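You operate a simulated robot arm through the tools that you are given. There is no shell and no other tool.

You run a simulated robot arm. Do the job below in one go: nothing can be reset, and whatever is moved stays where it is left.

Task
Give press B its power back at the cabinet next to it and start its motor.
Fine: pull the cabinet's stop button out, RESET, setup switch to LINE, ON, then the motor.
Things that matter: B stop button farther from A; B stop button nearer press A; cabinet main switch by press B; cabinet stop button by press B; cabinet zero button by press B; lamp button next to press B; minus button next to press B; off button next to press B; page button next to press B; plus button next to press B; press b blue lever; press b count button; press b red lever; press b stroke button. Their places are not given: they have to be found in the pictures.

It is judged by the outcome, as a careful person would: the job done as asked, and still so three seconds after it is handed in. It fails if anything else is knocked over, pushed out of place, dropped, spilled or broken.

Robot
A 6-joint arm with a two-finger gripper, fixed in place. Base frame: the origin is at the foot of the arm, x ahead of it, y to its left, z up. Readings come in mm, degrees, newtons and seconds.
Its first joint turns from -166.0 to 166.0 degrees. Payload 2.45 kg.
Tool frame: the origin (TCP) lies between the finger pads and is the grasp point; the fingertips stand 20 mm ahead of it; z points along the fingers, y is the line along which they close. Largest opening 140 mm; the body of the gripper starts 168 mm behind the TCP.
Orientation is that of the tool frame in the base frame, as a unit quaternion [w, x, y, z]. With the fingers straight down and closing along the base's y, the tool's x points along the base's -x, its y along +y and its z along -z.

Tools
- The arm moves only by the tool step_arm. Its argument "increments" is a list of rows, each an object of numbers (a shift or turn left out is 0, a gripper value left out holds the last): "fingers": the finger opening in mm, from 0 to 140; "dx", "dy", "dz": the shift along the tool's x, y, z in mm; "rx", "ry", "rz": the turn, a rotation vector about the tool's x, y, z in degrees. In form: [{"fingers": .., "dx": .., "dy": .., "dz": .., "rx": .., "ry": .., "rz": ..}, ...]. A call has 1 to 20 rows; each row is the pose to reach, as a shift and turn from the pose commanded when the call began, along the tool's axes at that moment. A row lasts 0.2 s, in which the tool goes at most 50 mm and 8.6 degrees; a call with a longer step from one row to the next is refused whole, and so is a gripper value outside its range. A pose out of reach is approached as far as the arm can. The call stops where the force on the tool passes 80 N (or 10 N more than at its start, if that is more) or the arm is blocked; 0.2 s more then pass. Each finger travels about 45 mm/s and halts on what it meets, pressing with about 22 N; the grip force reading is that of the motor and also rises with nothing between the fingers. The clock runs only during rows and for 0.2 s after the last one: add rows that repeat a pose to give the fingers time. The reply holds the time, the measured pose of the TCP, the force on the tool along the base axes, the opening and the grip force, in the units named above and with some noise, with the torque about the TCP (base axes, N m) and any sound that the robot's microphone picked up.
- Cameras (640 x 400 px; columns grow to the right, rows downward): "scene" is fixed at [399.4, 651.4, 1815.7]; the picture's right is [-0.88, -0.48, 0.00], its down [-0.42, 0.77, -0.49] and it looks along [0.23, -0.43, -0.87] (base axes); focal length 214 px, centre (320, 200). "wrist" rides on the gripper at [78, 11, -209] in the tool frame; the picture's right is [-0.14, 0.99, 0.00], its down [-0.92, -0.13, -0.37] and it looks along [-0.37, -0.05, 0.93] (tool axes); focal length 280 px, centre (320, 200).
- capture(camera): a new picture of that camera. No time passes.
- measure_at(camera, pixels): there is no depth. For up to 12 entries [column, row, z] of the newest picture of that camera ("zoom" is the newest enlarged one), the place [x, y] in the base frame at which the ray of that pixel passes the height z, good to about 2 mm. No time passes.
- inspect(camera, box): a new picture of the part [left, top, right, bottom] of that camera's present view, enlarged. No time passes.
- job_done(): hands the job in; it is judged then, once.

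Unless the task says otherwise, let go and move clear before handing in.

The tools are called after "Request:" as a command line: name --argument value ..., lists and objects as JSON in quotes. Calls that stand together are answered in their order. step_arm: Moves the arm, as the interface text tells. Its arguments: {"type":"object","properties":{"increments":{"type":"array","items":{"type":"object","properties":{"fingers":{"type":"number"},"dx":{"type":"number"},"dy":{"type":"number"},"dz":{"type":"number"},"rx":{"type":"number"},"ry":{"type":"number"},"rz":{"type":"number"}}}}},"required":["increments"]} The other tools are called the same way: capture (camera) takes a picture; measure_at (camera, pixels) gives the place at which the rays of pixels pass given heights; inspect (camera, box) takes an enlarged picture of a part of a camera's view; job_done () hands the job in.

At the start:

```text
time_s: 0.0
eef_pos: [370.5, 427.3, 1492.9]
tool_rot: [0.0, 0.001, 1.0, -0.001]
wrist_force: [-1.9, -0.5, -0.2]
torque: [0.01, -0.01, -0.01]
finger_gap: 140.0
finger_force: 0.1
```

scene: 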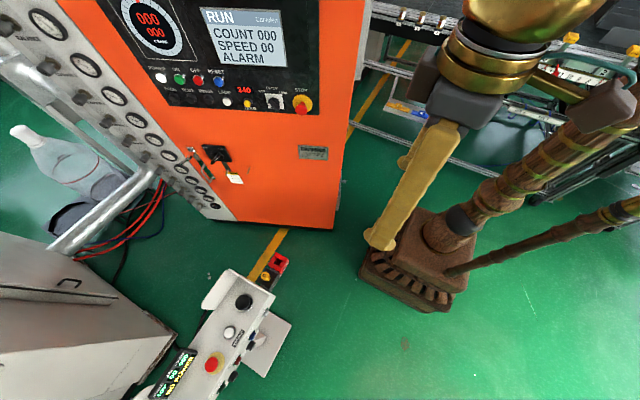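
wrist: 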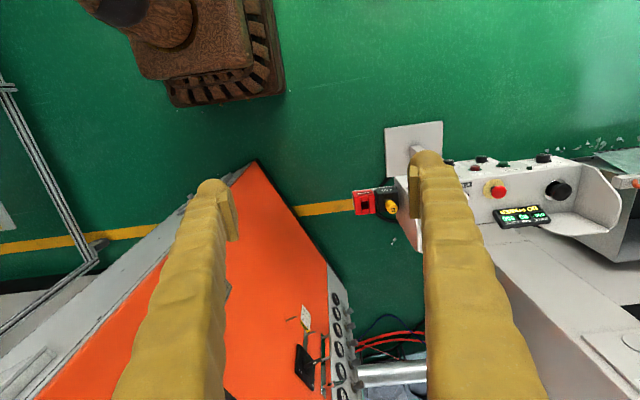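

The scene picture shows an orange cabinet with a control panel around (160-315, 65-115) and a press control panel at (150-270, 270-400). I'll enlarge both before moving.

Request:
inspect --camera "scene" --box '[100, 0, 360, 240]'

Request:
inspect --camera "scene" --box '[130, 240, 310, 400]'

Request:
inspect --camera "scene" --box '[150, 60, 330, 120]'

Request:
inspect --camera "wrist" --box '[340, 110, 640, 290]'

```text
1.67 times, centred on (230, 120) of scene
```

zoom: 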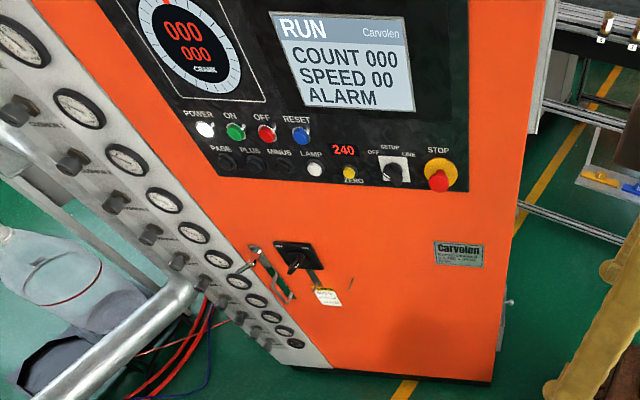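

```text
2.50 times, centred on (220, 320) of scene
```

zoom: 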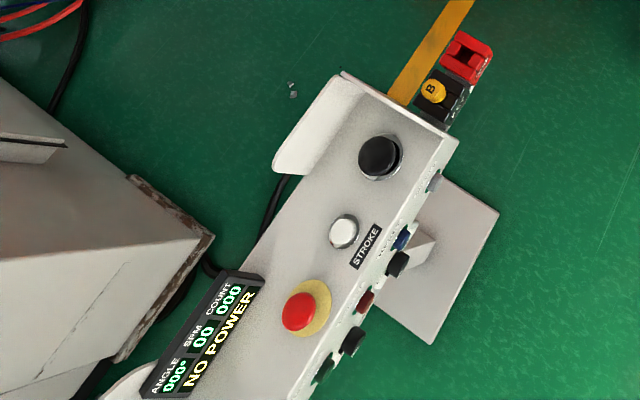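

```text
3.56 times, centred on (240, 90) of scene
```

zoom: 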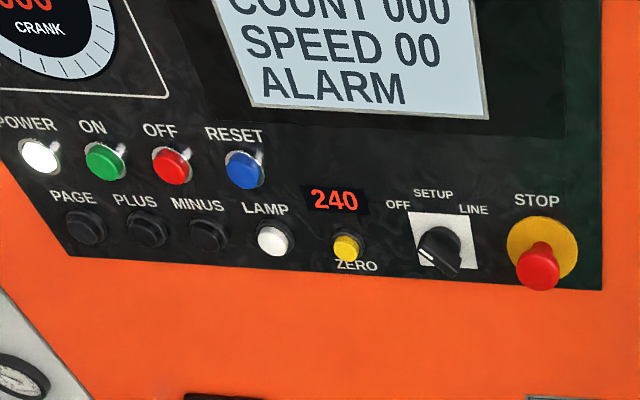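

```text
2.13 times, centred on (490, 200) of wrist
```

zoom: 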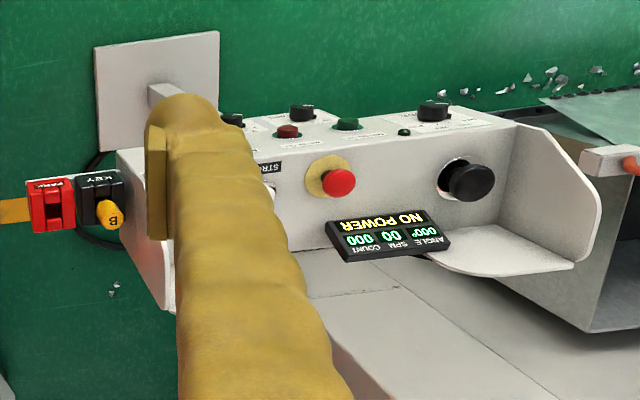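

The press display reads NO POWER. The cabinet row is PAGE...STOP, with ON, OFF and RESET above it. Next I'll measure floor and panel points to get the geometry.

Request:
capture --camera "scene"

Request:
measure_at --camera "scene" --pixels '[[236, 222, 0], [333, 230, 0], [415, 290, 0], [303, 105, 1000], [303, 105, 1200], [303, 105, 800], [165, 75, 1000], [165, 75, 1200], [165, 75, 800], [211, 365, 800], [211, 365, 1000], [244, 302, 900]]'

Request:
capture --camera "wrist"

Request:
measure_at --camera "wrist" --pixels '[[258, 162, 0], [498, 190, 800], [498, 190, 1000], [558, 190, 800], [558, 190, 1000], [391, 206, 800], [391, 206, 1000], [329, 264, 0], [210, 100, 0], [305, 365, 1000], [305, 365, 800]]'

```text
taken
```

scene: 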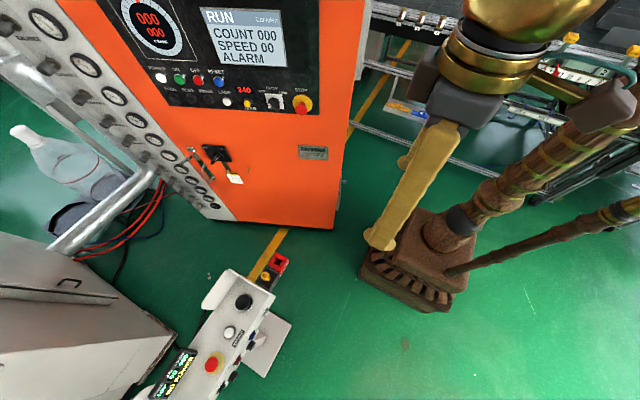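

```text
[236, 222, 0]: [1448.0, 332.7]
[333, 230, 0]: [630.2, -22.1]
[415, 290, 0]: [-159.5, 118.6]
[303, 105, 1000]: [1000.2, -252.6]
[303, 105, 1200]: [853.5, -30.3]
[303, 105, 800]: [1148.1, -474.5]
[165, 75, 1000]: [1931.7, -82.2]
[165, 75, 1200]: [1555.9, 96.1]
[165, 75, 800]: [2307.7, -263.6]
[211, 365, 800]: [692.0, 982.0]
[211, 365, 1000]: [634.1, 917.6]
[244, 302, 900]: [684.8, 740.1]
```

```text
taken
```

wrist: 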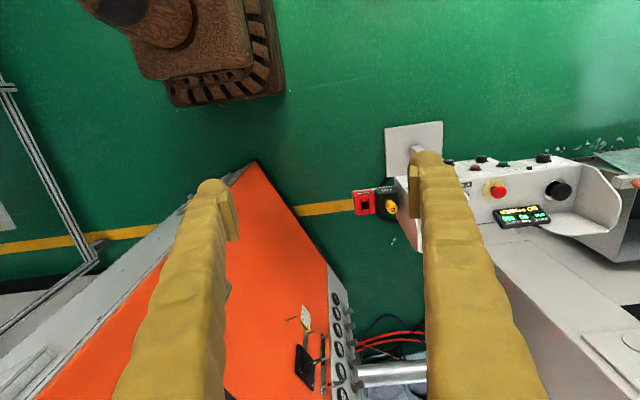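

```text
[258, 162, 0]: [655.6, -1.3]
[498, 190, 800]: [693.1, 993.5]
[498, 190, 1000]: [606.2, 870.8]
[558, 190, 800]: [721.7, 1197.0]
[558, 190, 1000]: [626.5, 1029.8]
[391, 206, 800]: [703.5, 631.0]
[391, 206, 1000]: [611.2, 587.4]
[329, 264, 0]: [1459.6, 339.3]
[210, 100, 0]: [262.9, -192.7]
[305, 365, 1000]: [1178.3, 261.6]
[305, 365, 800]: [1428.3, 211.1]
```

Both cameras agree that the floor is at z≈0. They put the console's red stop near (682, 971, 830), and the cabinet face plane runs roughly from (640,-12) to (1450,335). I'll move the arm over the operator side of the console to read its labels.

Request:
step_arm --increments '[{"dx": 1, "dy": 32, "dz": 23}, {"dx": 2, "dy": 64, "dz": 46}, {"dx": 3, "dy": 96, "dz": 69}, {"dx": 4, "dy": 128, "dz": 92}, {"dx": 5, "dy": 160, "dz": 115}, {"dx": 6, "dy": 192, "dz": 138}, {"dx": 7, "dy": 224, "dz": 161}, {"dx": 8, "dy": 256, "dz": 184}, {"dx": 9, "dy": 288, "dz": 207}, {"dx": 10, "dy": 320, "dz": 230}, {"dx": 11, "dy": 352, "dz": 253}, {"dx": 12, "dy": 384, "dz": 276}, {"dx": 13, "dy": 416, "dz": 299}, {"dx": 14, "dy": 448, "dz": 320}]'

Request:
capture --camera "wrist"

Request:
capture --camera "scene"

```text
time_s: 3.0
eef_pos: [357.1, 875.6, 1175.4]
tool_rot: [0.0, 0.0, 1.0, 0.001]
wrist_force: [-0.5, 0.4, 1.2]
torque: [0.07, 0.0, 0.04]
finger_gap: 139.9
finger_force: 0.0
```

```text
taken
```

wrist: 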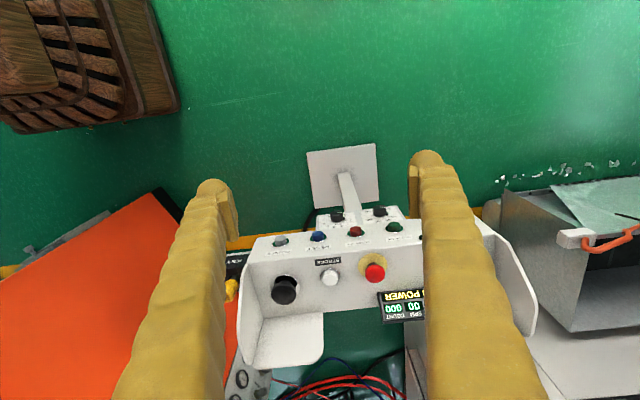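

```text
taken
```

scene: 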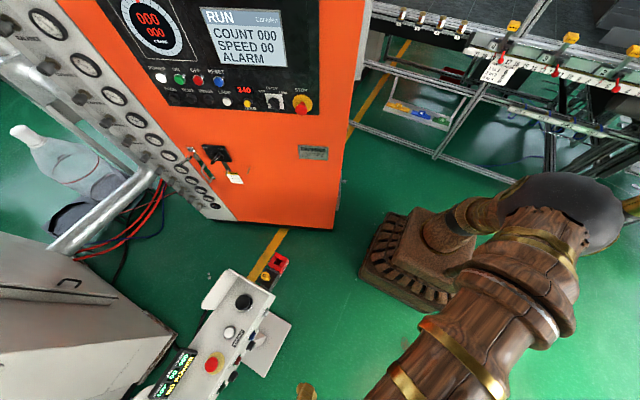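

The console is visible at (240-480, 205-370), with labelled buttons along its front strip at (280-395, 210-245). I'll zoom in to read the labels.

Request:
inspect --camera "wrist" --box '[230, 190, 430, 320]'

Request:
inspect --camera "wrist" --box '[260, 200, 360, 265]'

Request:
inspect --camera "wrist" --box '[330, 200, 430, 265]'

Request:
inspect --camera "scene" --box '[255, 80, 325, 120]'

Request:
inspect --camera "scene" --box '[150, 60, 240, 115]'

Request:
inspect --camera "scene" --box '[180, 140, 260, 190]'

```text
3.08 times, centred on (330, 255) of wrist
```

zoom: 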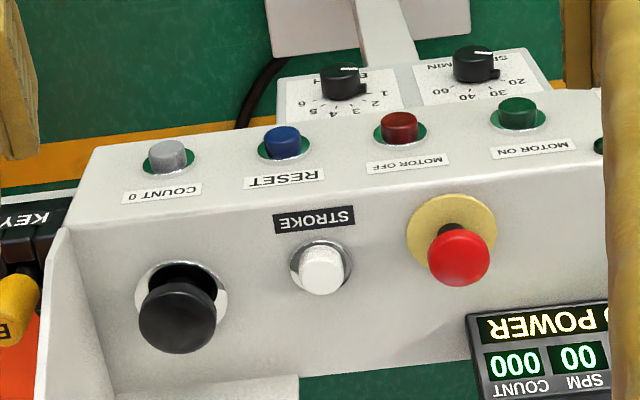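

```text
6.15 times, centred on (310, 232) of wrist
```

zoom: 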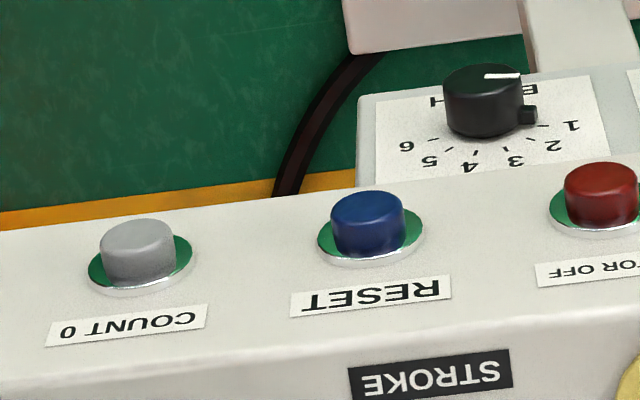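

```text
6.15 times, centred on (380, 232) of wrist
```

zoom: 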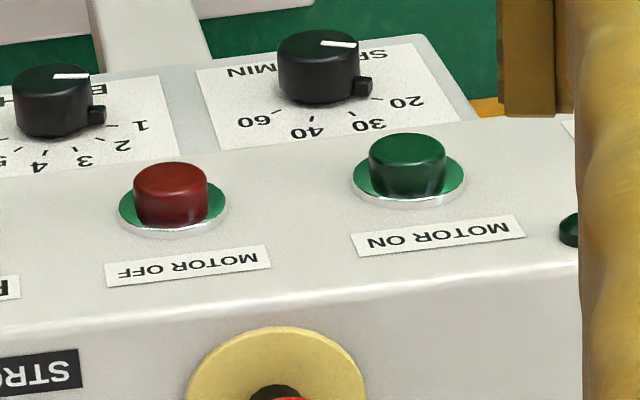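

```text
9.14 times, centred on (290, 100) of scene
```

zoom: 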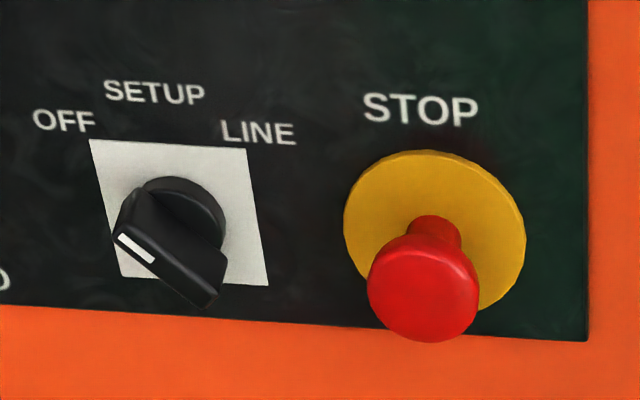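

```text
7.11 times, centred on (195, 88) of scene
```

zoom: 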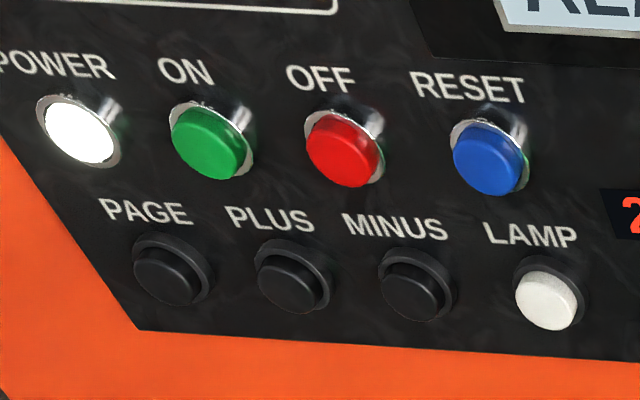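

```text
8.00 times, centred on (220, 165) of scene
```

zoom: 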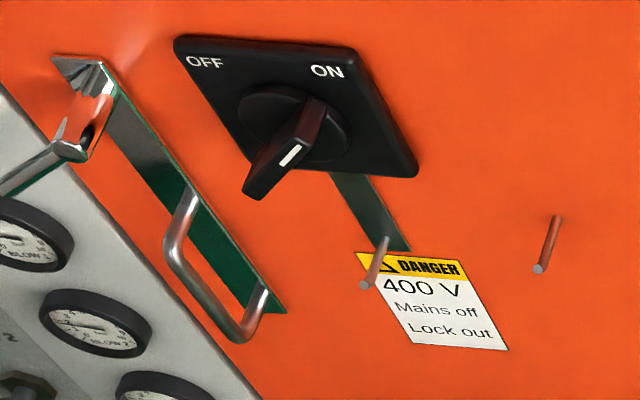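

The labels are clear: MOTOR ON is green at wrist (394, 223), and the setup switch marker points to OFF. I'll raise the arm in front of the cabinet and roll the tool so that the camera sits above the gripper once it faces the panel.

Request:
step_arm --increments '[{"dx": -14, "dy": -27, "dz": -22, "rz": -8.09}, {"dx": -28, "dy": -54, "dz": -44, "rz": -16.17}, {"dx": -41, "dy": -81, "dz": -65, "rz": -24.26}, {"dx": -55, "dy": -107, "dz": -87, "rz": -32.34}, {"dx": -69, "dy": -134, "dz": -109, "rz": -40.43}, {"dx": -83, "dy": -161, "dz": -131, "rz": -48.5}, {"dx": -97, "dy": -188, "dz": -152, "rz": -56.6}, {"dx": -110, "dy": -215, "dz": -174, "rz": -64.7}, {"dx": -124, "dy": -242, "dz": -196, "rz": -72.8}, {"dx": -138, "dy": -268, "dz": -218, "rz": -80.9}, {"dx": -152, "dy": -295, "dz": -240, "rz": -88.9}, {"dx": -165, "dy": -322, "dz": -261, "rz": -97}, {"dx": -179, "dy": -349, "dz": -283, "rz": -105.1}, {"dx": -193, "dy": -376, "dz": -305, "rz": -113.2}]'

Request:
capture --camera "scene"

Request:
capture --camera "wrist"

```text
time_s: 6.0
eef_pos: [550.6, 497.3, 1476.7]
tool_rot: [0.0, 0.835, -0.55, 0.0]
wrist_force: [0.9, -0.2, -0.2]
torque: [-0.02, 0.02, -0.01]
finger_gap: 140.2
finger_force: 0.1
```

```text
taken
```

scene: 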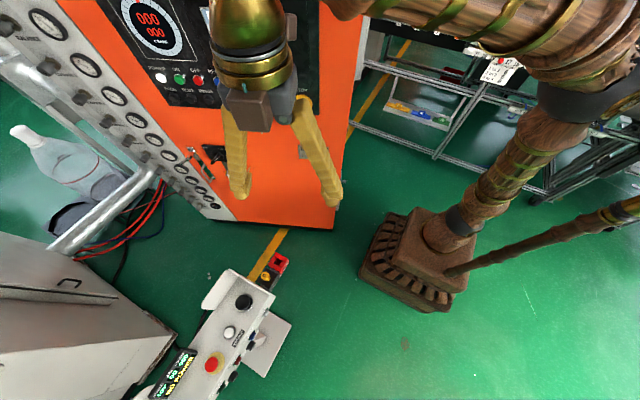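

```text
taken
```

wrist: 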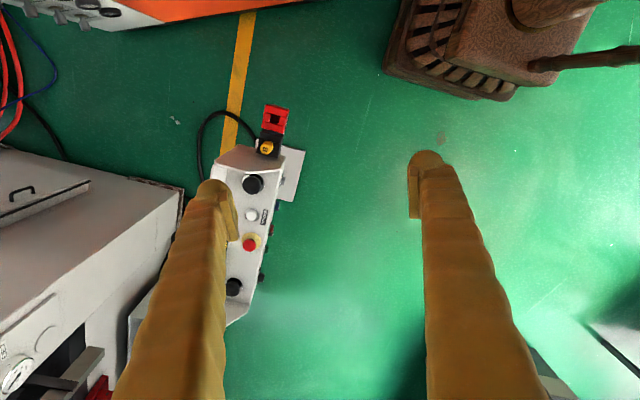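

The tool rolled as planned and is about 500 mm clear of the cabinet face. Next I'll pitch the fingers up to horizontal so they face the panel.

Request:
step_arm --increments '[{"ry": 8.2}, {"ry": 16.4}, {"ry": 24.6}, {"ry": 32.8}, {"ry": 41}, {"ry": 49.2}, {"ry": 57.4}, {"ry": 65.6}, {"ry": 73.8}, {"ry": 82}, {"ry": 90}, {"ry": 90}]'

Request:
capture --camera "scene"

Request:
capture --camera "wrist"

```text
time_s: 8.6
eef_pos: [635.0, 432.5, 1443.1]
tool_rot: [0.345, 0.624, -0.36, 0.601]
wrist_force: [0.7, -0.4, 0.1]
torque: [0.01, -0.02, -0.01]
finger_gap: 140.2
finger_force: 0.0
out of reach, approached as far as the arm can: row 4, 5, 6, 7, 8, 9, 10, 11, 12
```

```text
taken
```

scene: 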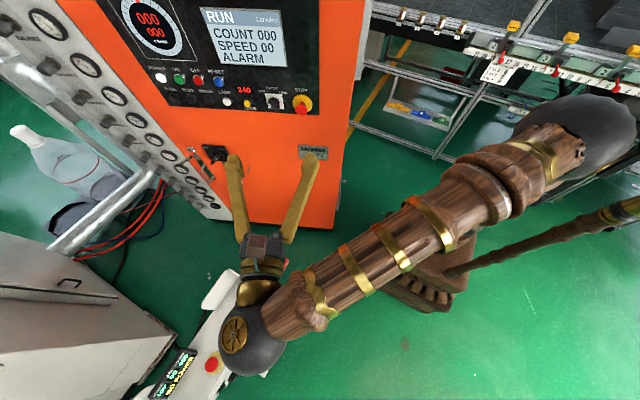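

```text
taken
```

wrist: 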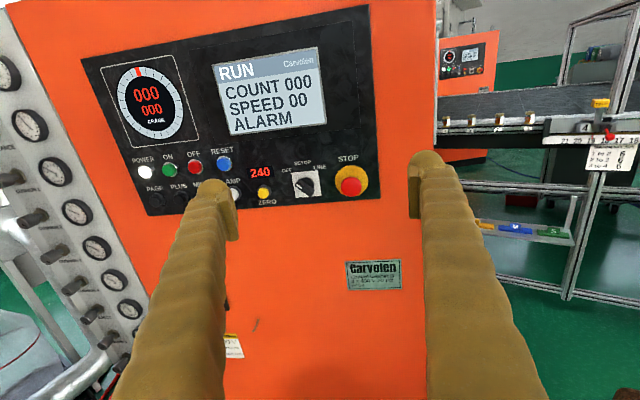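

The pitch left the tool at about -60° azimuth and slightly displaced, but the panel is in full view with STOP at (351, 183) and RESET at (224, 164). I'll zoom in on both cameras to triangulate.

Request:
inspect --camera "wrist" --box '[280, 145, 380, 210]'

Request:
inspect --camera "wrist" --box '[130, 140, 250, 215]'

Request:
measure_at --camera "wrist" --pixels '[[351, 183, 1300], [351, 183, 1200], [224, 164, 1300], [224, 164, 1200], [170, 170, 1300], [170, 170, 1200], [149, 215, 1200], [149, 215, 1300], [368, 195, 1200], [368, 195, 1300], [82, 61, 1300], [368, 8, 1300]]'

```text
6.15 times, centred on (330, 178) of wrist
```

zoom: 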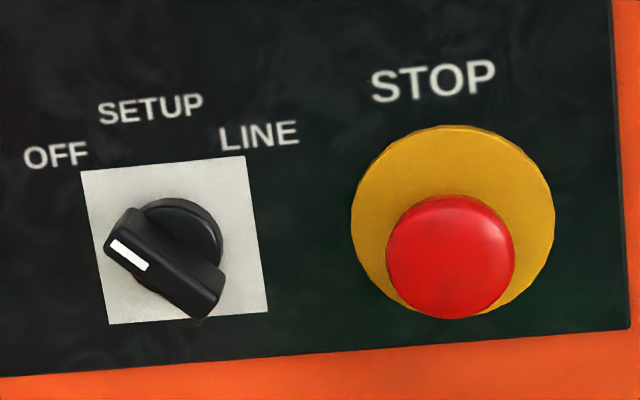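

```text
5.33 times, centred on (190, 178) of wrist
```

zoom: 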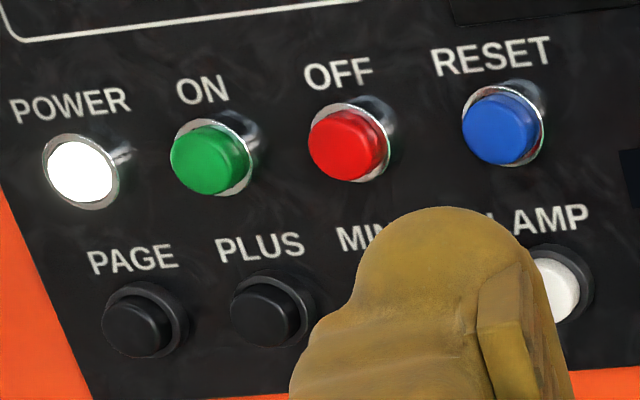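

```text
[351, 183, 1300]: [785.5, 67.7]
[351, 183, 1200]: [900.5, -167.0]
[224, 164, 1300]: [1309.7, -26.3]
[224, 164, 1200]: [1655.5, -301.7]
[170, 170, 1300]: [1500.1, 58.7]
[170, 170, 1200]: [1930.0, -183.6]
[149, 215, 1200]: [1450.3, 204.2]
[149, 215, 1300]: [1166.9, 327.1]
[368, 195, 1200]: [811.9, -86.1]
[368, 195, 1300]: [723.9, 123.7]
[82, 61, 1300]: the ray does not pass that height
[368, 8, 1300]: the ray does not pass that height
```

Using the pixel centres refined from the zooms, I'll get rays from both cameras for the same features.

Request:
measure_at --camera "wrist" --pixels '[[379.9, 198.7, 1200], [379.9, 198.7, 1300], [351.6, 181.7, 1200], [351.6, 181.7, 1300], [147.2, 215.1, 1200], [147.2, 215.1, 1300], [169.4, 170.1, 1300], [169.4, 170.1, 1400], [223.4, 164.9, 1300], [223.4, 164.9, 1400], [304.3, 184.5, 1200], [304.3, 184.5, 1300]]'

Request:
measure_at --camera "scene" --pixels '[[319.1, 115.3, 1200], [319.1, 115.3, 1300], [302.6, 103.5, 1200], [302.6, 103.5, 1300], [169.4, 106, 1200], [169.4, 106, 1300], [179.7, 79.6, 1300], [179.7, 79.6, 1400], [218.6, 82.1, 1300], [218.6, 82.1, 1400], [274, 103, 1200], [274, 103, 1300]]'

```text
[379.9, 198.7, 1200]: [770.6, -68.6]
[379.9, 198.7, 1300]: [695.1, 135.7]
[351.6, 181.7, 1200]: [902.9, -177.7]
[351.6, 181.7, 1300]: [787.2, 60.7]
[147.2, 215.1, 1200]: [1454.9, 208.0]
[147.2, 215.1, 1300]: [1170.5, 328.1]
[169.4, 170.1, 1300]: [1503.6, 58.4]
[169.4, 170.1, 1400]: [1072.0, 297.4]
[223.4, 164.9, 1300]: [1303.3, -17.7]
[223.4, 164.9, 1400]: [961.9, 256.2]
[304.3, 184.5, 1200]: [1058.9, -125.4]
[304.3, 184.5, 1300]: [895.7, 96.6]
```

```text
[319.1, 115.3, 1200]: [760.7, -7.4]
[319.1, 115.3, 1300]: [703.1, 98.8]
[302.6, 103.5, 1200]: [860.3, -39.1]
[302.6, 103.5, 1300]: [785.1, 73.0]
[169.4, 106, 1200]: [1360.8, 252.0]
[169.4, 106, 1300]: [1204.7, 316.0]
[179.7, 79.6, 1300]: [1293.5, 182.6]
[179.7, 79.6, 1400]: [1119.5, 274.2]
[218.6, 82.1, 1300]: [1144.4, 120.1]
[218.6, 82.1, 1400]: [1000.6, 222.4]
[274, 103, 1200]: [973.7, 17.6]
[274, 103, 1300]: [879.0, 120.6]
```

Triangulation gives STOP base (778, 82, 1308), switch knob (860, 144, 1320), RESET (1029, 202, 1380) and ON (1149, 257, 1382), with face normal (-0.423, 0.906). I'll make a small move to see which pose the increments are taken from.

Request:
step_arm --increments '[{"dx": -30, "dz": 25}, {"dx": -60, "dz": 50}, {"dx": -60, "dz": 50}]'

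```text
time_s: 9.4
eef_pos: [660.7, 393.1, 1380.3]
tool_rot: [0.344, 0.625, -0.36, 0.601]
wrist_force: [-1.2, -0.1, -0.6]
torque: [0.01, 0.02, 0.03]
finger_gap: 139.7
finger_force: 0.0
```

Increments start from the achieved pose. I'll align square to the panel at a stand-off point about 150 mm in front of STOP and narrow the fingers to 70 mm.

Request:
step_arm --increments '[{"dx": -13, "dy": 8, "dz": 36, "rx": -1.0, "ry": 0.4, "fingers": 75}, {"dx": -26, "dy": 16, "dz": 72, "rx": -2.0, "ry": 0.9}, {"dx": -39, "dy": 24.5, "dz": 108, "rx": -3.1, "ry": 1.3}, {"dx": -52, "dy": 32.6, "dz": 145, "rx": -4.2, "ry": 1.8}, {"dx": -65, "dy": 40.8, "dz": 181, "rx": -5.2, "ry": 2.2}, {"dx": -65, "dy": 40.8, "dz": 181, "rx": -5.2, "ry": 2.2}]'

Request:
capture --camera "wrist"

Request:
capture --camera "scene"

Request:
inspect --camera "wrist" --box '[220, 100, 420, 220]'

```text
time_s: 10.8
eef_pos: [718.6, 221.0, 1311.9]
tool_rot: [0.381, 0.596, -0.38, 0.596]
wrist_force: [0.2, 0.3, 0.5]
torque: [0.02, 0.01, -0.01]
finger_gap: 75.3
finger_force: 0.0
```

```text
taken
```

wrist: 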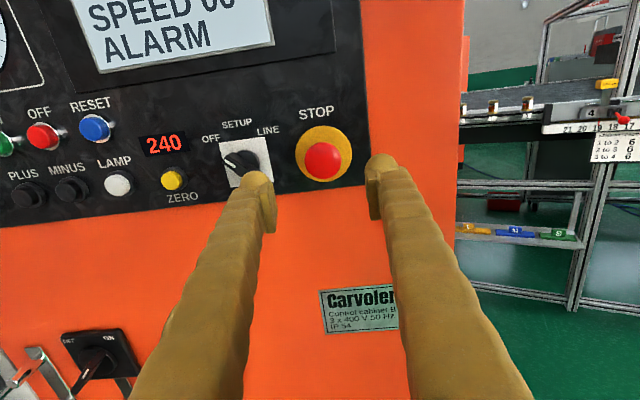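

```text
taken
```

scene: 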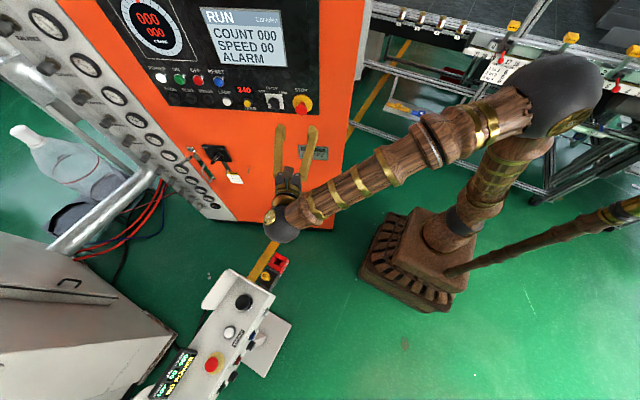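

```text
3.20 times, centred on (320, 160) of wrist
```

zoom: 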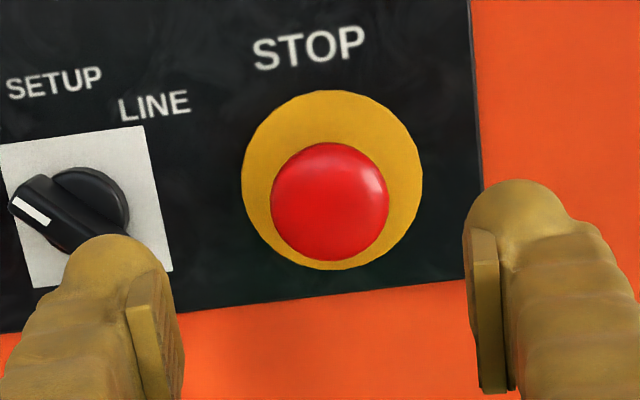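

The tool is now square to the panel and STOP shows at about (323, 157). I'll re-measure STOP's disc and head, and the switch, from this closer view.

Request:
measure_at --camera "wrist" --pixels '[[323.75, 153.75, 1300], [323.75, 153.75, 1350], [323.1, 160.9, 1300], [323.1, 160.9, 1350], [243, 160, 1300], [243, 160, 1350], [95, 127, 1350], [95, 127, 1400], [41, 136, 1350], [41, 136, 1400]]'

Request:
inspect --camera "wrist" --box '[190, 110, 290, 200]'

Request:
inspect --camera "scene" --box '[255, 80, 325, 120]'

```text
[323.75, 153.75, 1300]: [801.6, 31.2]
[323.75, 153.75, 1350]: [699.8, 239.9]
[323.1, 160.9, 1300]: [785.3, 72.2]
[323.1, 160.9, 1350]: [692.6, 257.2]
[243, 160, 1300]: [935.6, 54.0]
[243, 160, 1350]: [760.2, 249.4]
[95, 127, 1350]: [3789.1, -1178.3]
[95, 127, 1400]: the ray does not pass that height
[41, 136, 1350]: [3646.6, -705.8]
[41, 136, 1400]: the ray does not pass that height
```

```text
4.44 times, centred on (240, 155) of wrist
```

zoom: 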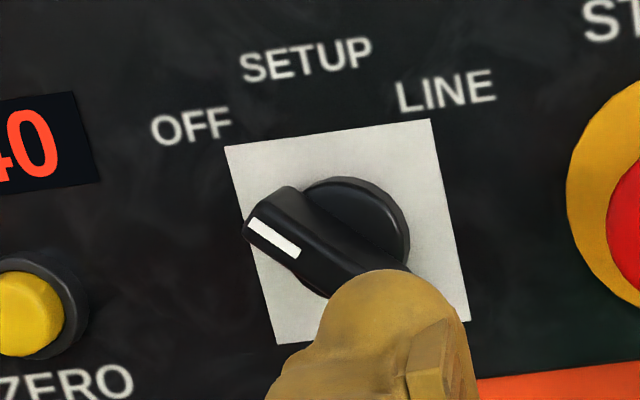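

```text
9.14 times, centred on (290, 100) of scene
```

zoom: 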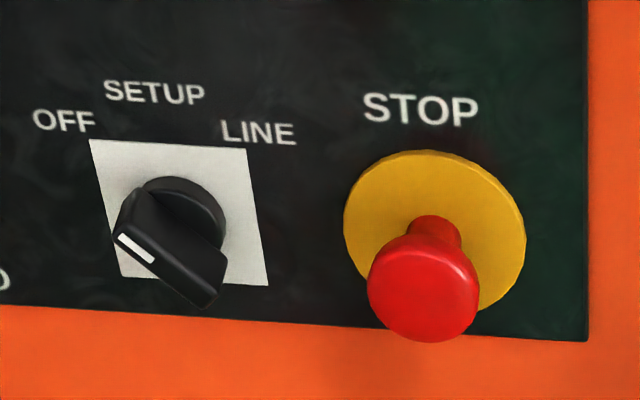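

Both views agree on STOP base (778, 80, 1310) with the head about 30 mm proud. I'll move in so the open fingers straddle the head, with the tips stopping about 10 mm short of the panel.

Request:
step_arm --increments '[{"dx": -1, "dy": 3, "dz": 30, "fingers": 75}, {"dx": -2, "dy": 5.3, "dz": 60}, {"dx": -2, "dy": 5.3, "dz": 85}]'

Request:
capture --camera "wrist"

Request:
inspect --camera "scene" --box '[235, 80, 355, 160]'

```text
time_s: 11.6
eef_pos: [750.4, 140.2, 1308.7]
tool_rot: [0.38, 0.596, -0.38, 0.596]
wrist_force: [-0.1, -0.1, -0.4]
torque: [0.0, 0.04, 0.03]
finger_gap: 75.1
finger_force: 0.1
```

```text
taken
```

wrist: 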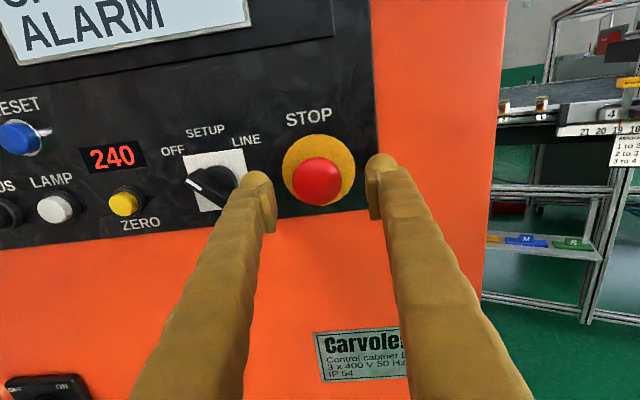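

```text
5.00 times, centred on (295, 120) of scene
```

zoom: 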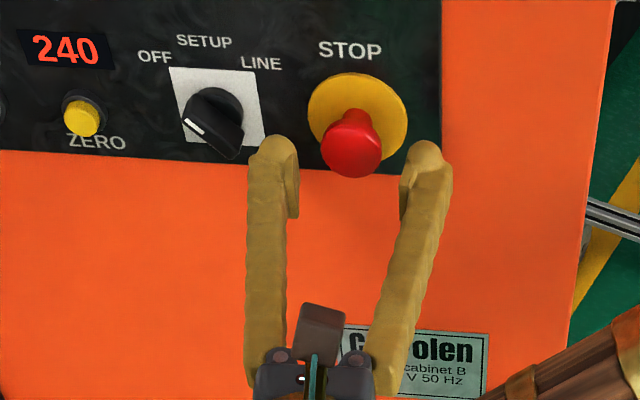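

The fingers straddle the head symmetrically. I'll advance the last 37 mm, then close on the head.

Request:
step_arm --increments '[{"dz": 10, "fingers": 62}, {"dz": 20}, {"dz": 30}, {"dz": 37}, {"dz": 37}]'

Request:
inspect --camera "scene" --box '[255, 80, 345, 140]'

Request:
inspect --camera "wrist" --box '[200, 100, 440, 260]'

```text
time_s: 12.8
eef_pos: [764.9, 106.3, 1307.6]
tool_rot: [0.379, 0.597, -0.38, 0.597]
wrist_force: [-1.1, 0.3, 0.3]
torque: [0.0, 0.01, -0.02]
finger_gap: 62.1
finger_force: 0.1
```

```text
6.67 times, centred on (300, 110) of scene
```

zoom: 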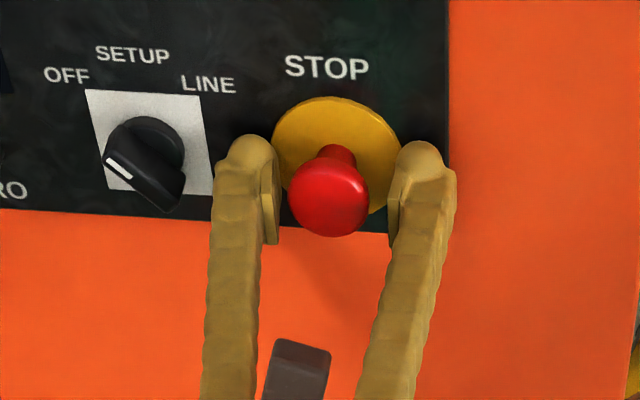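

```text
2.50 times, centred on (320, 180) of wrist
```

zoom: 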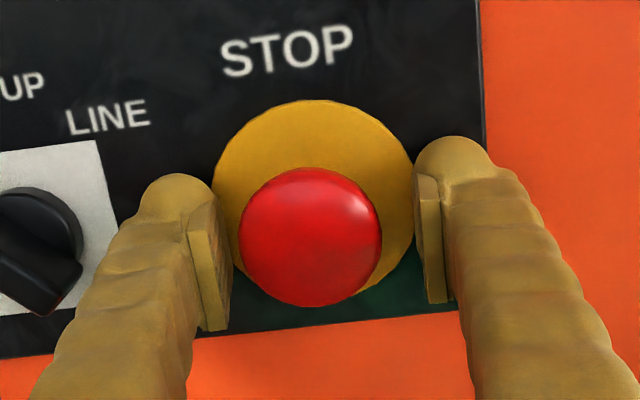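

The head, about 45 mm wide, sits a touch left of centre between the pads. I'll shift 2 mm left and close.

Request:
step_arm --increments '[{"dy": -2, "dx": 2, "fingers": 62}, {"dy": -2, "dx": 2, "fingers": 30}, {"dy": -2, "dx": 2}, {"dy": -2, "dx": 2}, {"dy": -2, "dx": 2}]'

Request:
inspect --camera "scene" --box '[255, 80, 345, 140]'

```text
time_s: 14.0
eef_pos: [767.3, 109.0, 1309.2]
tool_rot: [0.379, 0.596, -0.38, 0.597]
wrist_force: [17.1, 10.0, 3.4]
torque: [0.05, 0.08, -0.3]
finger_gap: 42.0
finger_force: 45.1
```

```text
6.67 times, centred on (300, 110) of scene
```

zoom: 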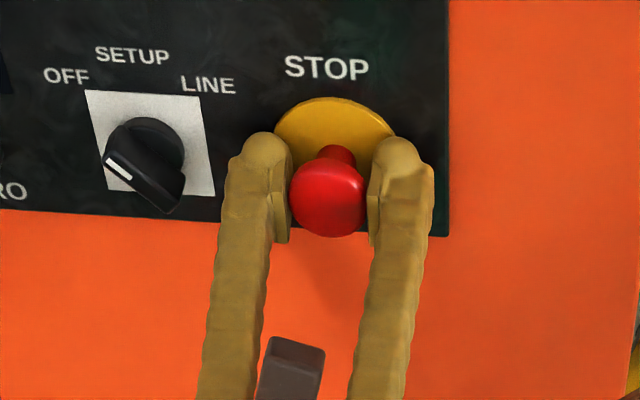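

The fingers hold the head at 42 mm. I'll pull straight back in small steps with another slight shift left.

Request:
step_arm --increments '[{"dy": -1, "dz": 0}, {"dy": -2, "dz": -3}, {"dy": -2, "dz": -6}, {"dy": -2, "dz": -9}, {"dy": -2, "dz": -12}]'

Request:
inspect --camera "scene" --box '[255, 80, 345, 140]'

Request:
capture --camera "scene"

```text
time_s: 15.2
eef_pos: [762.4, 119.3, 1310.2]
tool_rot: [0.38, 0.596, -0.38, 0.596]
wrist_force: [-15.6, -7.0, -9.9]
torque: [-0.18, -0.1, -0.33]
finger_gap: 41.8
finger_force: 44.9
```

```text
6.67 times, centred on (300, 110) of scene
```

zoom: 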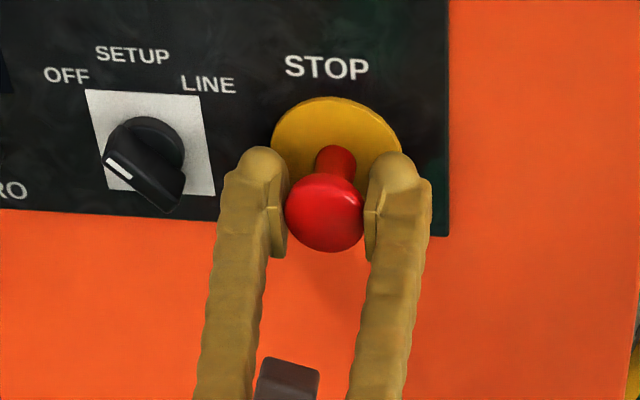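

```text
taken
```

scene: 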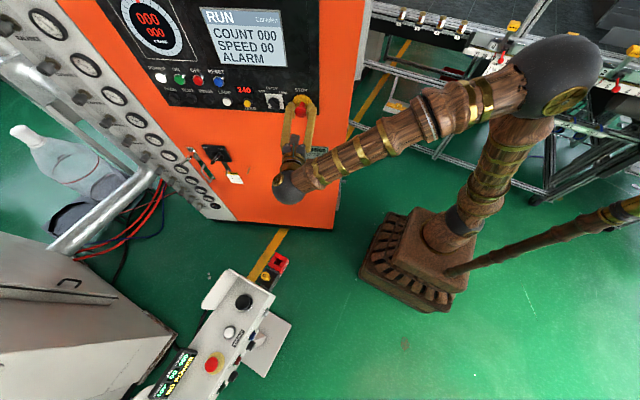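

The head moved out about 10 mm (its neck is visibly longer) and there is no axial force left. I'll recentre and pull slightly further to be sure it is at its end stop.

Request:
step_arm --increments '[{"dy": 1, "dz": -1, "dx": -0.5}, {"dy": 1, "dz": -3, "dx": -0.5}, {"dy": 1, "dz": -3, "dx": -0.5}]'

Request:
inspect --camera "scene" --box '[255, 80, 345, 140]'

```text
time_s: 16.0
eef_pos: [762.7, 120.1, 1309.7]
tool_rot: [0.381, 0.596, -0.381, 0.596]
wrist_force: [22.7, -36.6, -4.3]
torque: [0.07, 0.06, -0.31]
finger_gap: 42.2
finger_force: 45.0
```

```text
6.67 times, centred on (300, 110) of scene
```

zoom: 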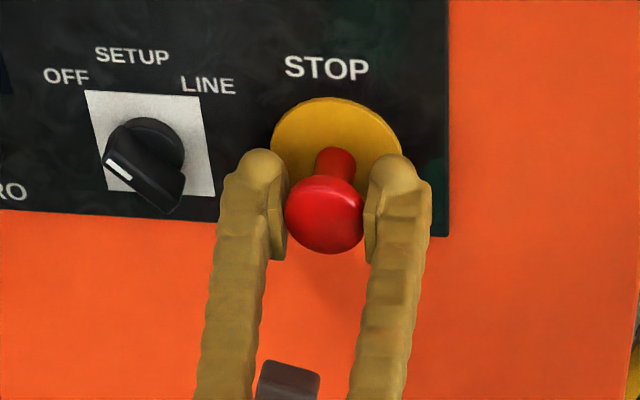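

The axial force is now 43 N against the pull, so the button is fully out. I'll ease off, open the fingers and back away straight.

Request:
step_arm --increments '[{"dz": 2}, {"dz": 2, "fingers": 66}, {"dz": 2}, {"dz": 2}]'

Request:
step_arm --increments '[{"dz": -25}, {"dz": -65}, {"dz": -110}, {"dz": -110}]'

Request:
capture --camera "wrist"

Request:
inspect --camera "scene" --box '[255, 80, 345, 140]'

Request:
capture --camera "scene"

```text
time_s: 17.0
eef_pos: [761.8, 119.9, 1309.6]
tool_rot: [0.379, 0.597, -0.379, 0.597]
wrist_force: [-0.4, 0.0, -1.0]
torque: [0.0, 0.0, -0.01]
finger_gap: 65.9
finger_force: 0.1
```

```text
time_s: 18.0
eef_pos: [716.4, 220.1, 1309.4]
tool_rot: [0.379, 0.597, -0.379, 0.597]
wrist_force: [0.8, -1.3, 0.2]
torque: [-0.03, -0.01, -0.02]
finger_gap: 65.7
finger_force: 0.0
```

```text
taken
```

wrist: 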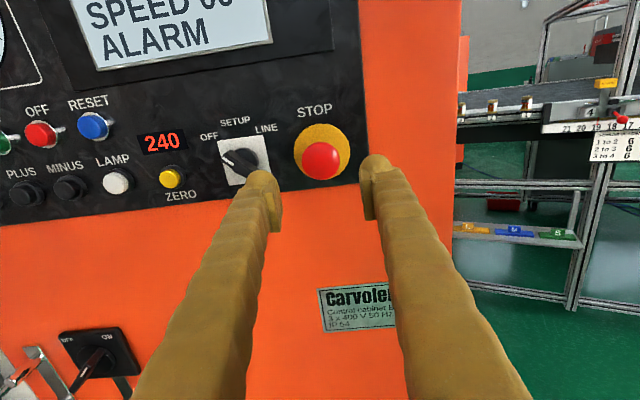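

```text
6.67 times, centred on (300, 110) of scene
```

zoom: 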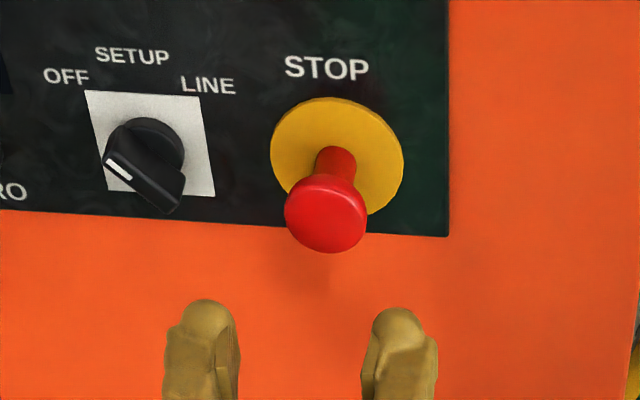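

```text
taken
```

scene: 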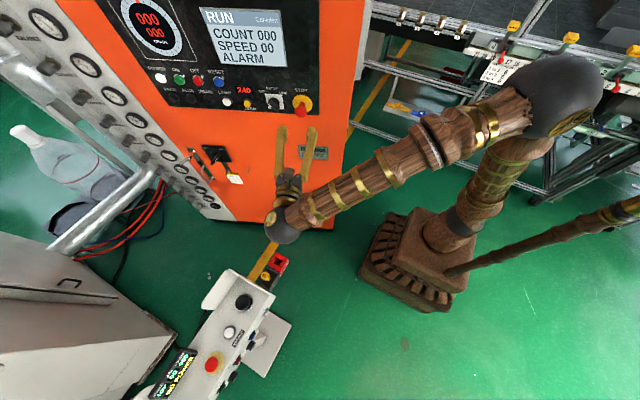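

STOP stays out. Next I'll close the fingers and move sideways in front of RESET, keeping about 150 mm from the panel.

Request:
step_arm --increments '[{"dx": 9, "dy": -34, "fingers": 0}, {"dx": 18, "dy": -69}, {"dx": 26, "dy": -103}, {"dx": 35, "dy": -138}, {"dx": 44, "dy": -172}, {"dx": 53, "dy": -207}, {"dx": 62, "dy": -241}, {"dx": 70, "dy": -275}, {"dx": 70, "dy": -275}]'

Request:
capture --camera "wrist"

Request:
capture --camera "scene"

```text
time_s: 20.0
eef_pos: [965.9, 338.8, 1378.4]
tool_rot: [0.38, 0.596, -0.38, 0.596]
wrist_force: [-0.7, -0.1, 0.3]
torque: [-0.01, 0.03, 0.01]
finger_gap: 0.1
finger_force: 22.1
```

```text
taken
```

wrist: 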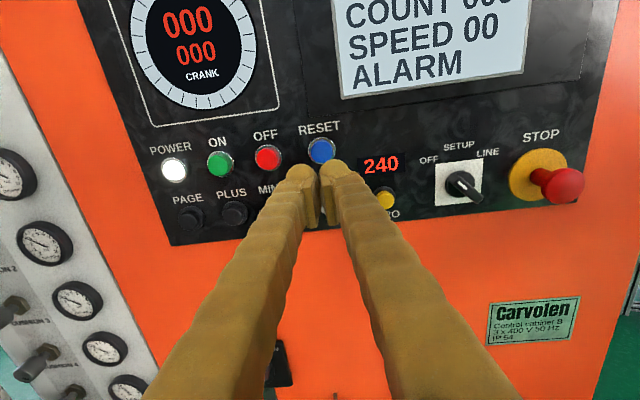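

```text
taken
```

scene: 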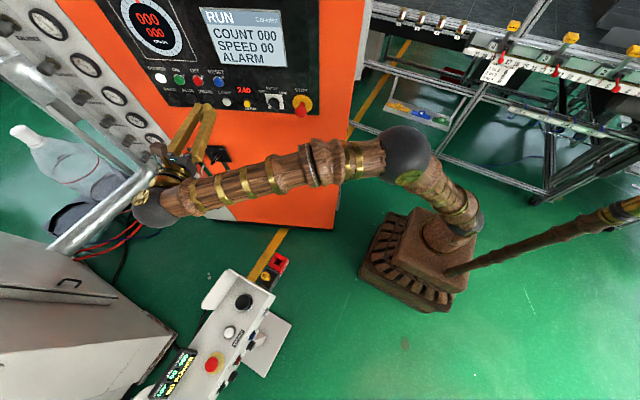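

The pose is reachable, the closed fingertips show at (320, 175), and RESET is just above them at (321, 150). I'll zoom in and measure it from here.

Request:
inspect --camera "wrist" --box '[190, 110, 350, 210]'

Request:
inspect --camera "wrist" --box '[400, 130, 520, 220]'

Request:
measure_at --camera "wrist" --pixels '[[321, 151, 1350], [321, 151, 1380], [219, 163, 1350], [219, 163, 1380], [463, 187, 1320], [463, 187, 1350]]'

Request:
inspect --camera "scene" --box '[140, 55, 260, 135]'

```text
4.00 times, centred on (270, 160) of wrist
```

zoom: 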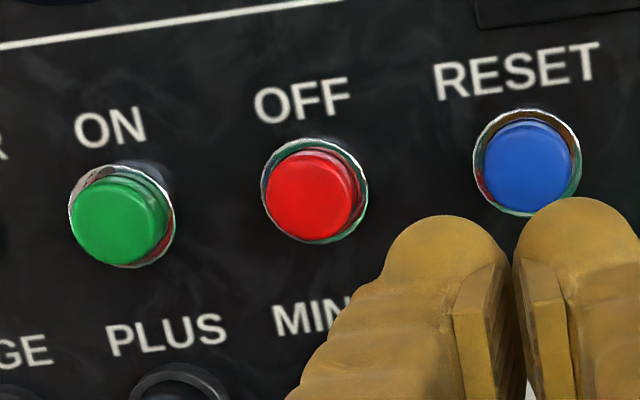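

```text
4.44 times, centred on (460, 175) of wrist
```

zoom: 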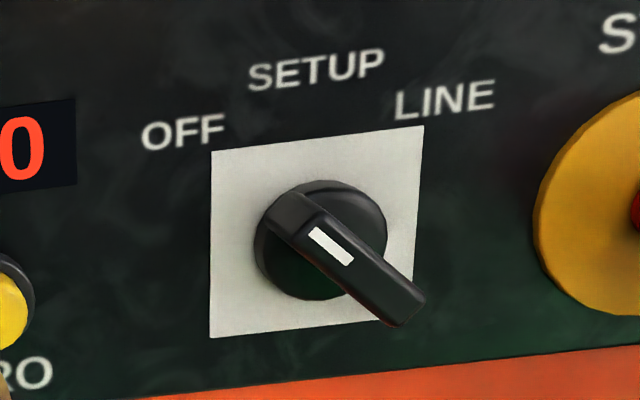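

```text
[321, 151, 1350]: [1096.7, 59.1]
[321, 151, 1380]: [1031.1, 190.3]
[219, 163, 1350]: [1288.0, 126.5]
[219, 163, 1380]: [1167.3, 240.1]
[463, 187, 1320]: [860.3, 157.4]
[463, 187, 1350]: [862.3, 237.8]
```

```text
5.00 times, centred on (200, 95) of scene
```

zoom: 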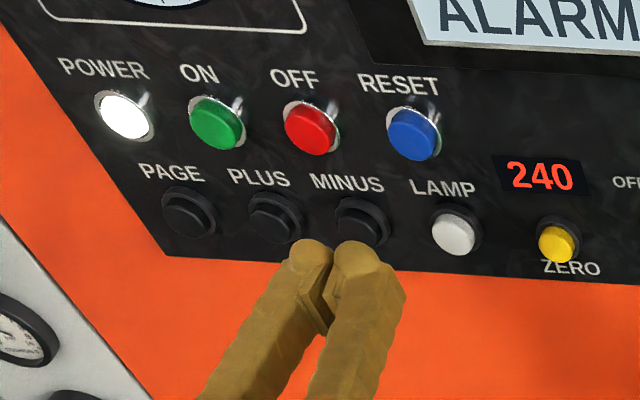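

From this view RESET is at z≈1384, about 5 mm right of the tool axis. I'll correct by that amount and approach until the tips are about 32 mm from the panel.

Request:
step_arm --increments '[{"dx": 3, "dy": 2, "dz": 25}, {"dx": 6, "dy": 5, "dz": 55}, {"dx": 6, "dy": 5, "dz": 85}, {"dx": 6, "dy": 5, "dz": 103}, {"dx": 6, "dy": 5, "dz": 103}]'

Request:
capture --camera "wrist"

Request:
inspect --camera "scene" --box '[155, 55, 275, 135]'

```text
time_s: 21.2
eef_pos: [1003.0, 242.9, 1385.1]
tool_rot: [0.38, 0.596, -0.38, 0.597]
wrist_force: [0.1, -0.2, 0.1]
torque: [-0.01, -0.02, 0.03]
finger_gap: 0.2
finger_force: 22.4
```

```text
taken
```

wrist: 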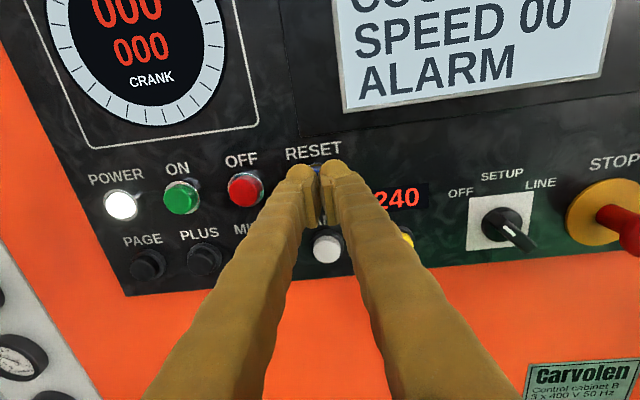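

```text
5.00 times, centred on (215, 95) of scene
```

zoom: 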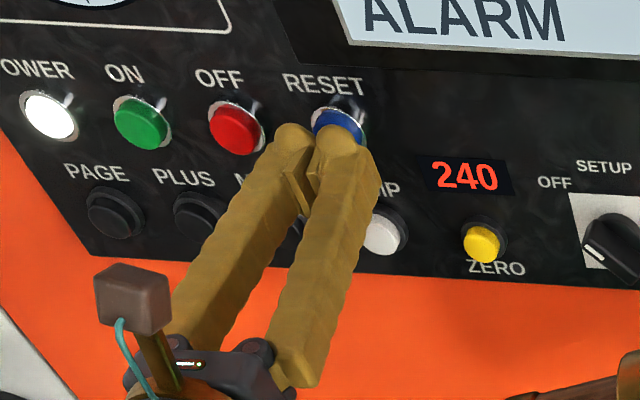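

Projecting the tool axis into both pictures puts it on RESET to within about 3 mm. I'll press in small steps and watch the force.

Request:
step_arm --increments '[{"dz": 4}, {"dz": 8}, {"dz": 11}, {"dz": 14}]'

Request:
inspect --camera "scene" --box '[155, 55, 275, 135]'

```text
time_s: 22.2
eef_pos: [1008.0, 228.9, 1386.3]
tool_rot: [0.379, 0.597, -0.379, 0.597]
wrist_force: [-0.1, 0.3, 0.2]
torque: [-0.01, -0.01, -0.01]
finger_gap: 0.0
finger_force: 21.7
```

```text
5.00 times, centred on (215, 95) of scene
```

zoom: 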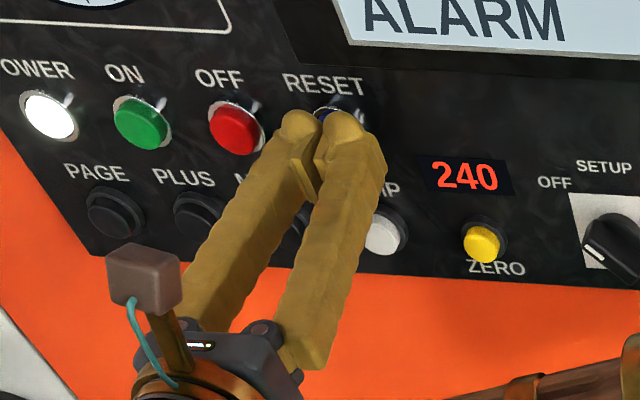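

There's no contact yet, with the tips about 19 mm from the panel. I'll continue in finer steps.

Request:
step_arm --increments '[{"dx": -1.5, "dz": 2}, {"dx": -1.5, "dz": 4}, {"dx": -1.5, "dz": 6}]'

```text
time_s: 23.0
eef_pos: [1012.6, 224.7, 1383.8]
tool_rot: [0.379, 0.597, -0.379, 0.597]
wrist_force: [-2.1, 2.1, -0.1]
torque: [-0.03, 0.03, -0.06]
finger_gap: 0.1
finger_force: 22.2
heard: click
```

I heard a click at light contact, so RESET registered. I'll back off and check the display.

Request:
step_arm --increments '[{"dz": 0}, {"dz": -15}, {"dz": -40}, {"dz": -80}]'

Request:
capture --camera "scene"

Request:
capture --camera "wrist"

Request:
inspect --camera "scene" --box '[130, 320, 250, 400]'

```text
time_s: 24.0
eef_pos: [976.9, 295.7, 1383.5]
tool_rot: [0.38, 0.596, -0.38, 0.596]
wrist_force: [0.2, 0.8, -0.6]
torque: [0.07, 0.04, -0.02]
finger_gap: 0.0
finger_force: 22.8
```

```text
taken
```

scene: 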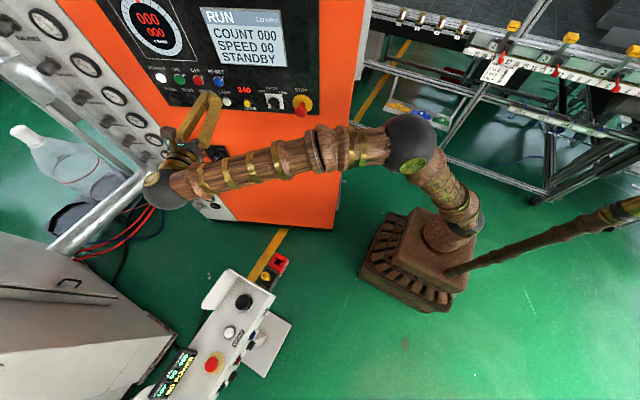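

```text
taken
```

wrist: 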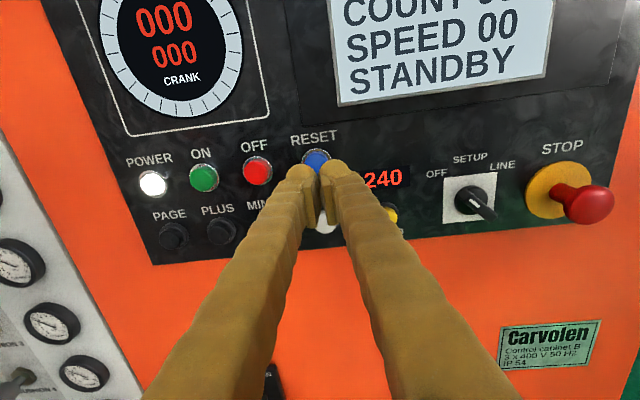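

```text
5.00 times, centred on (190, 360) of scene
```

zoom: 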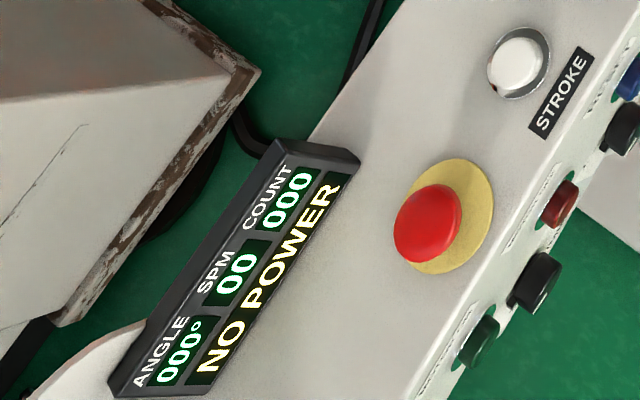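

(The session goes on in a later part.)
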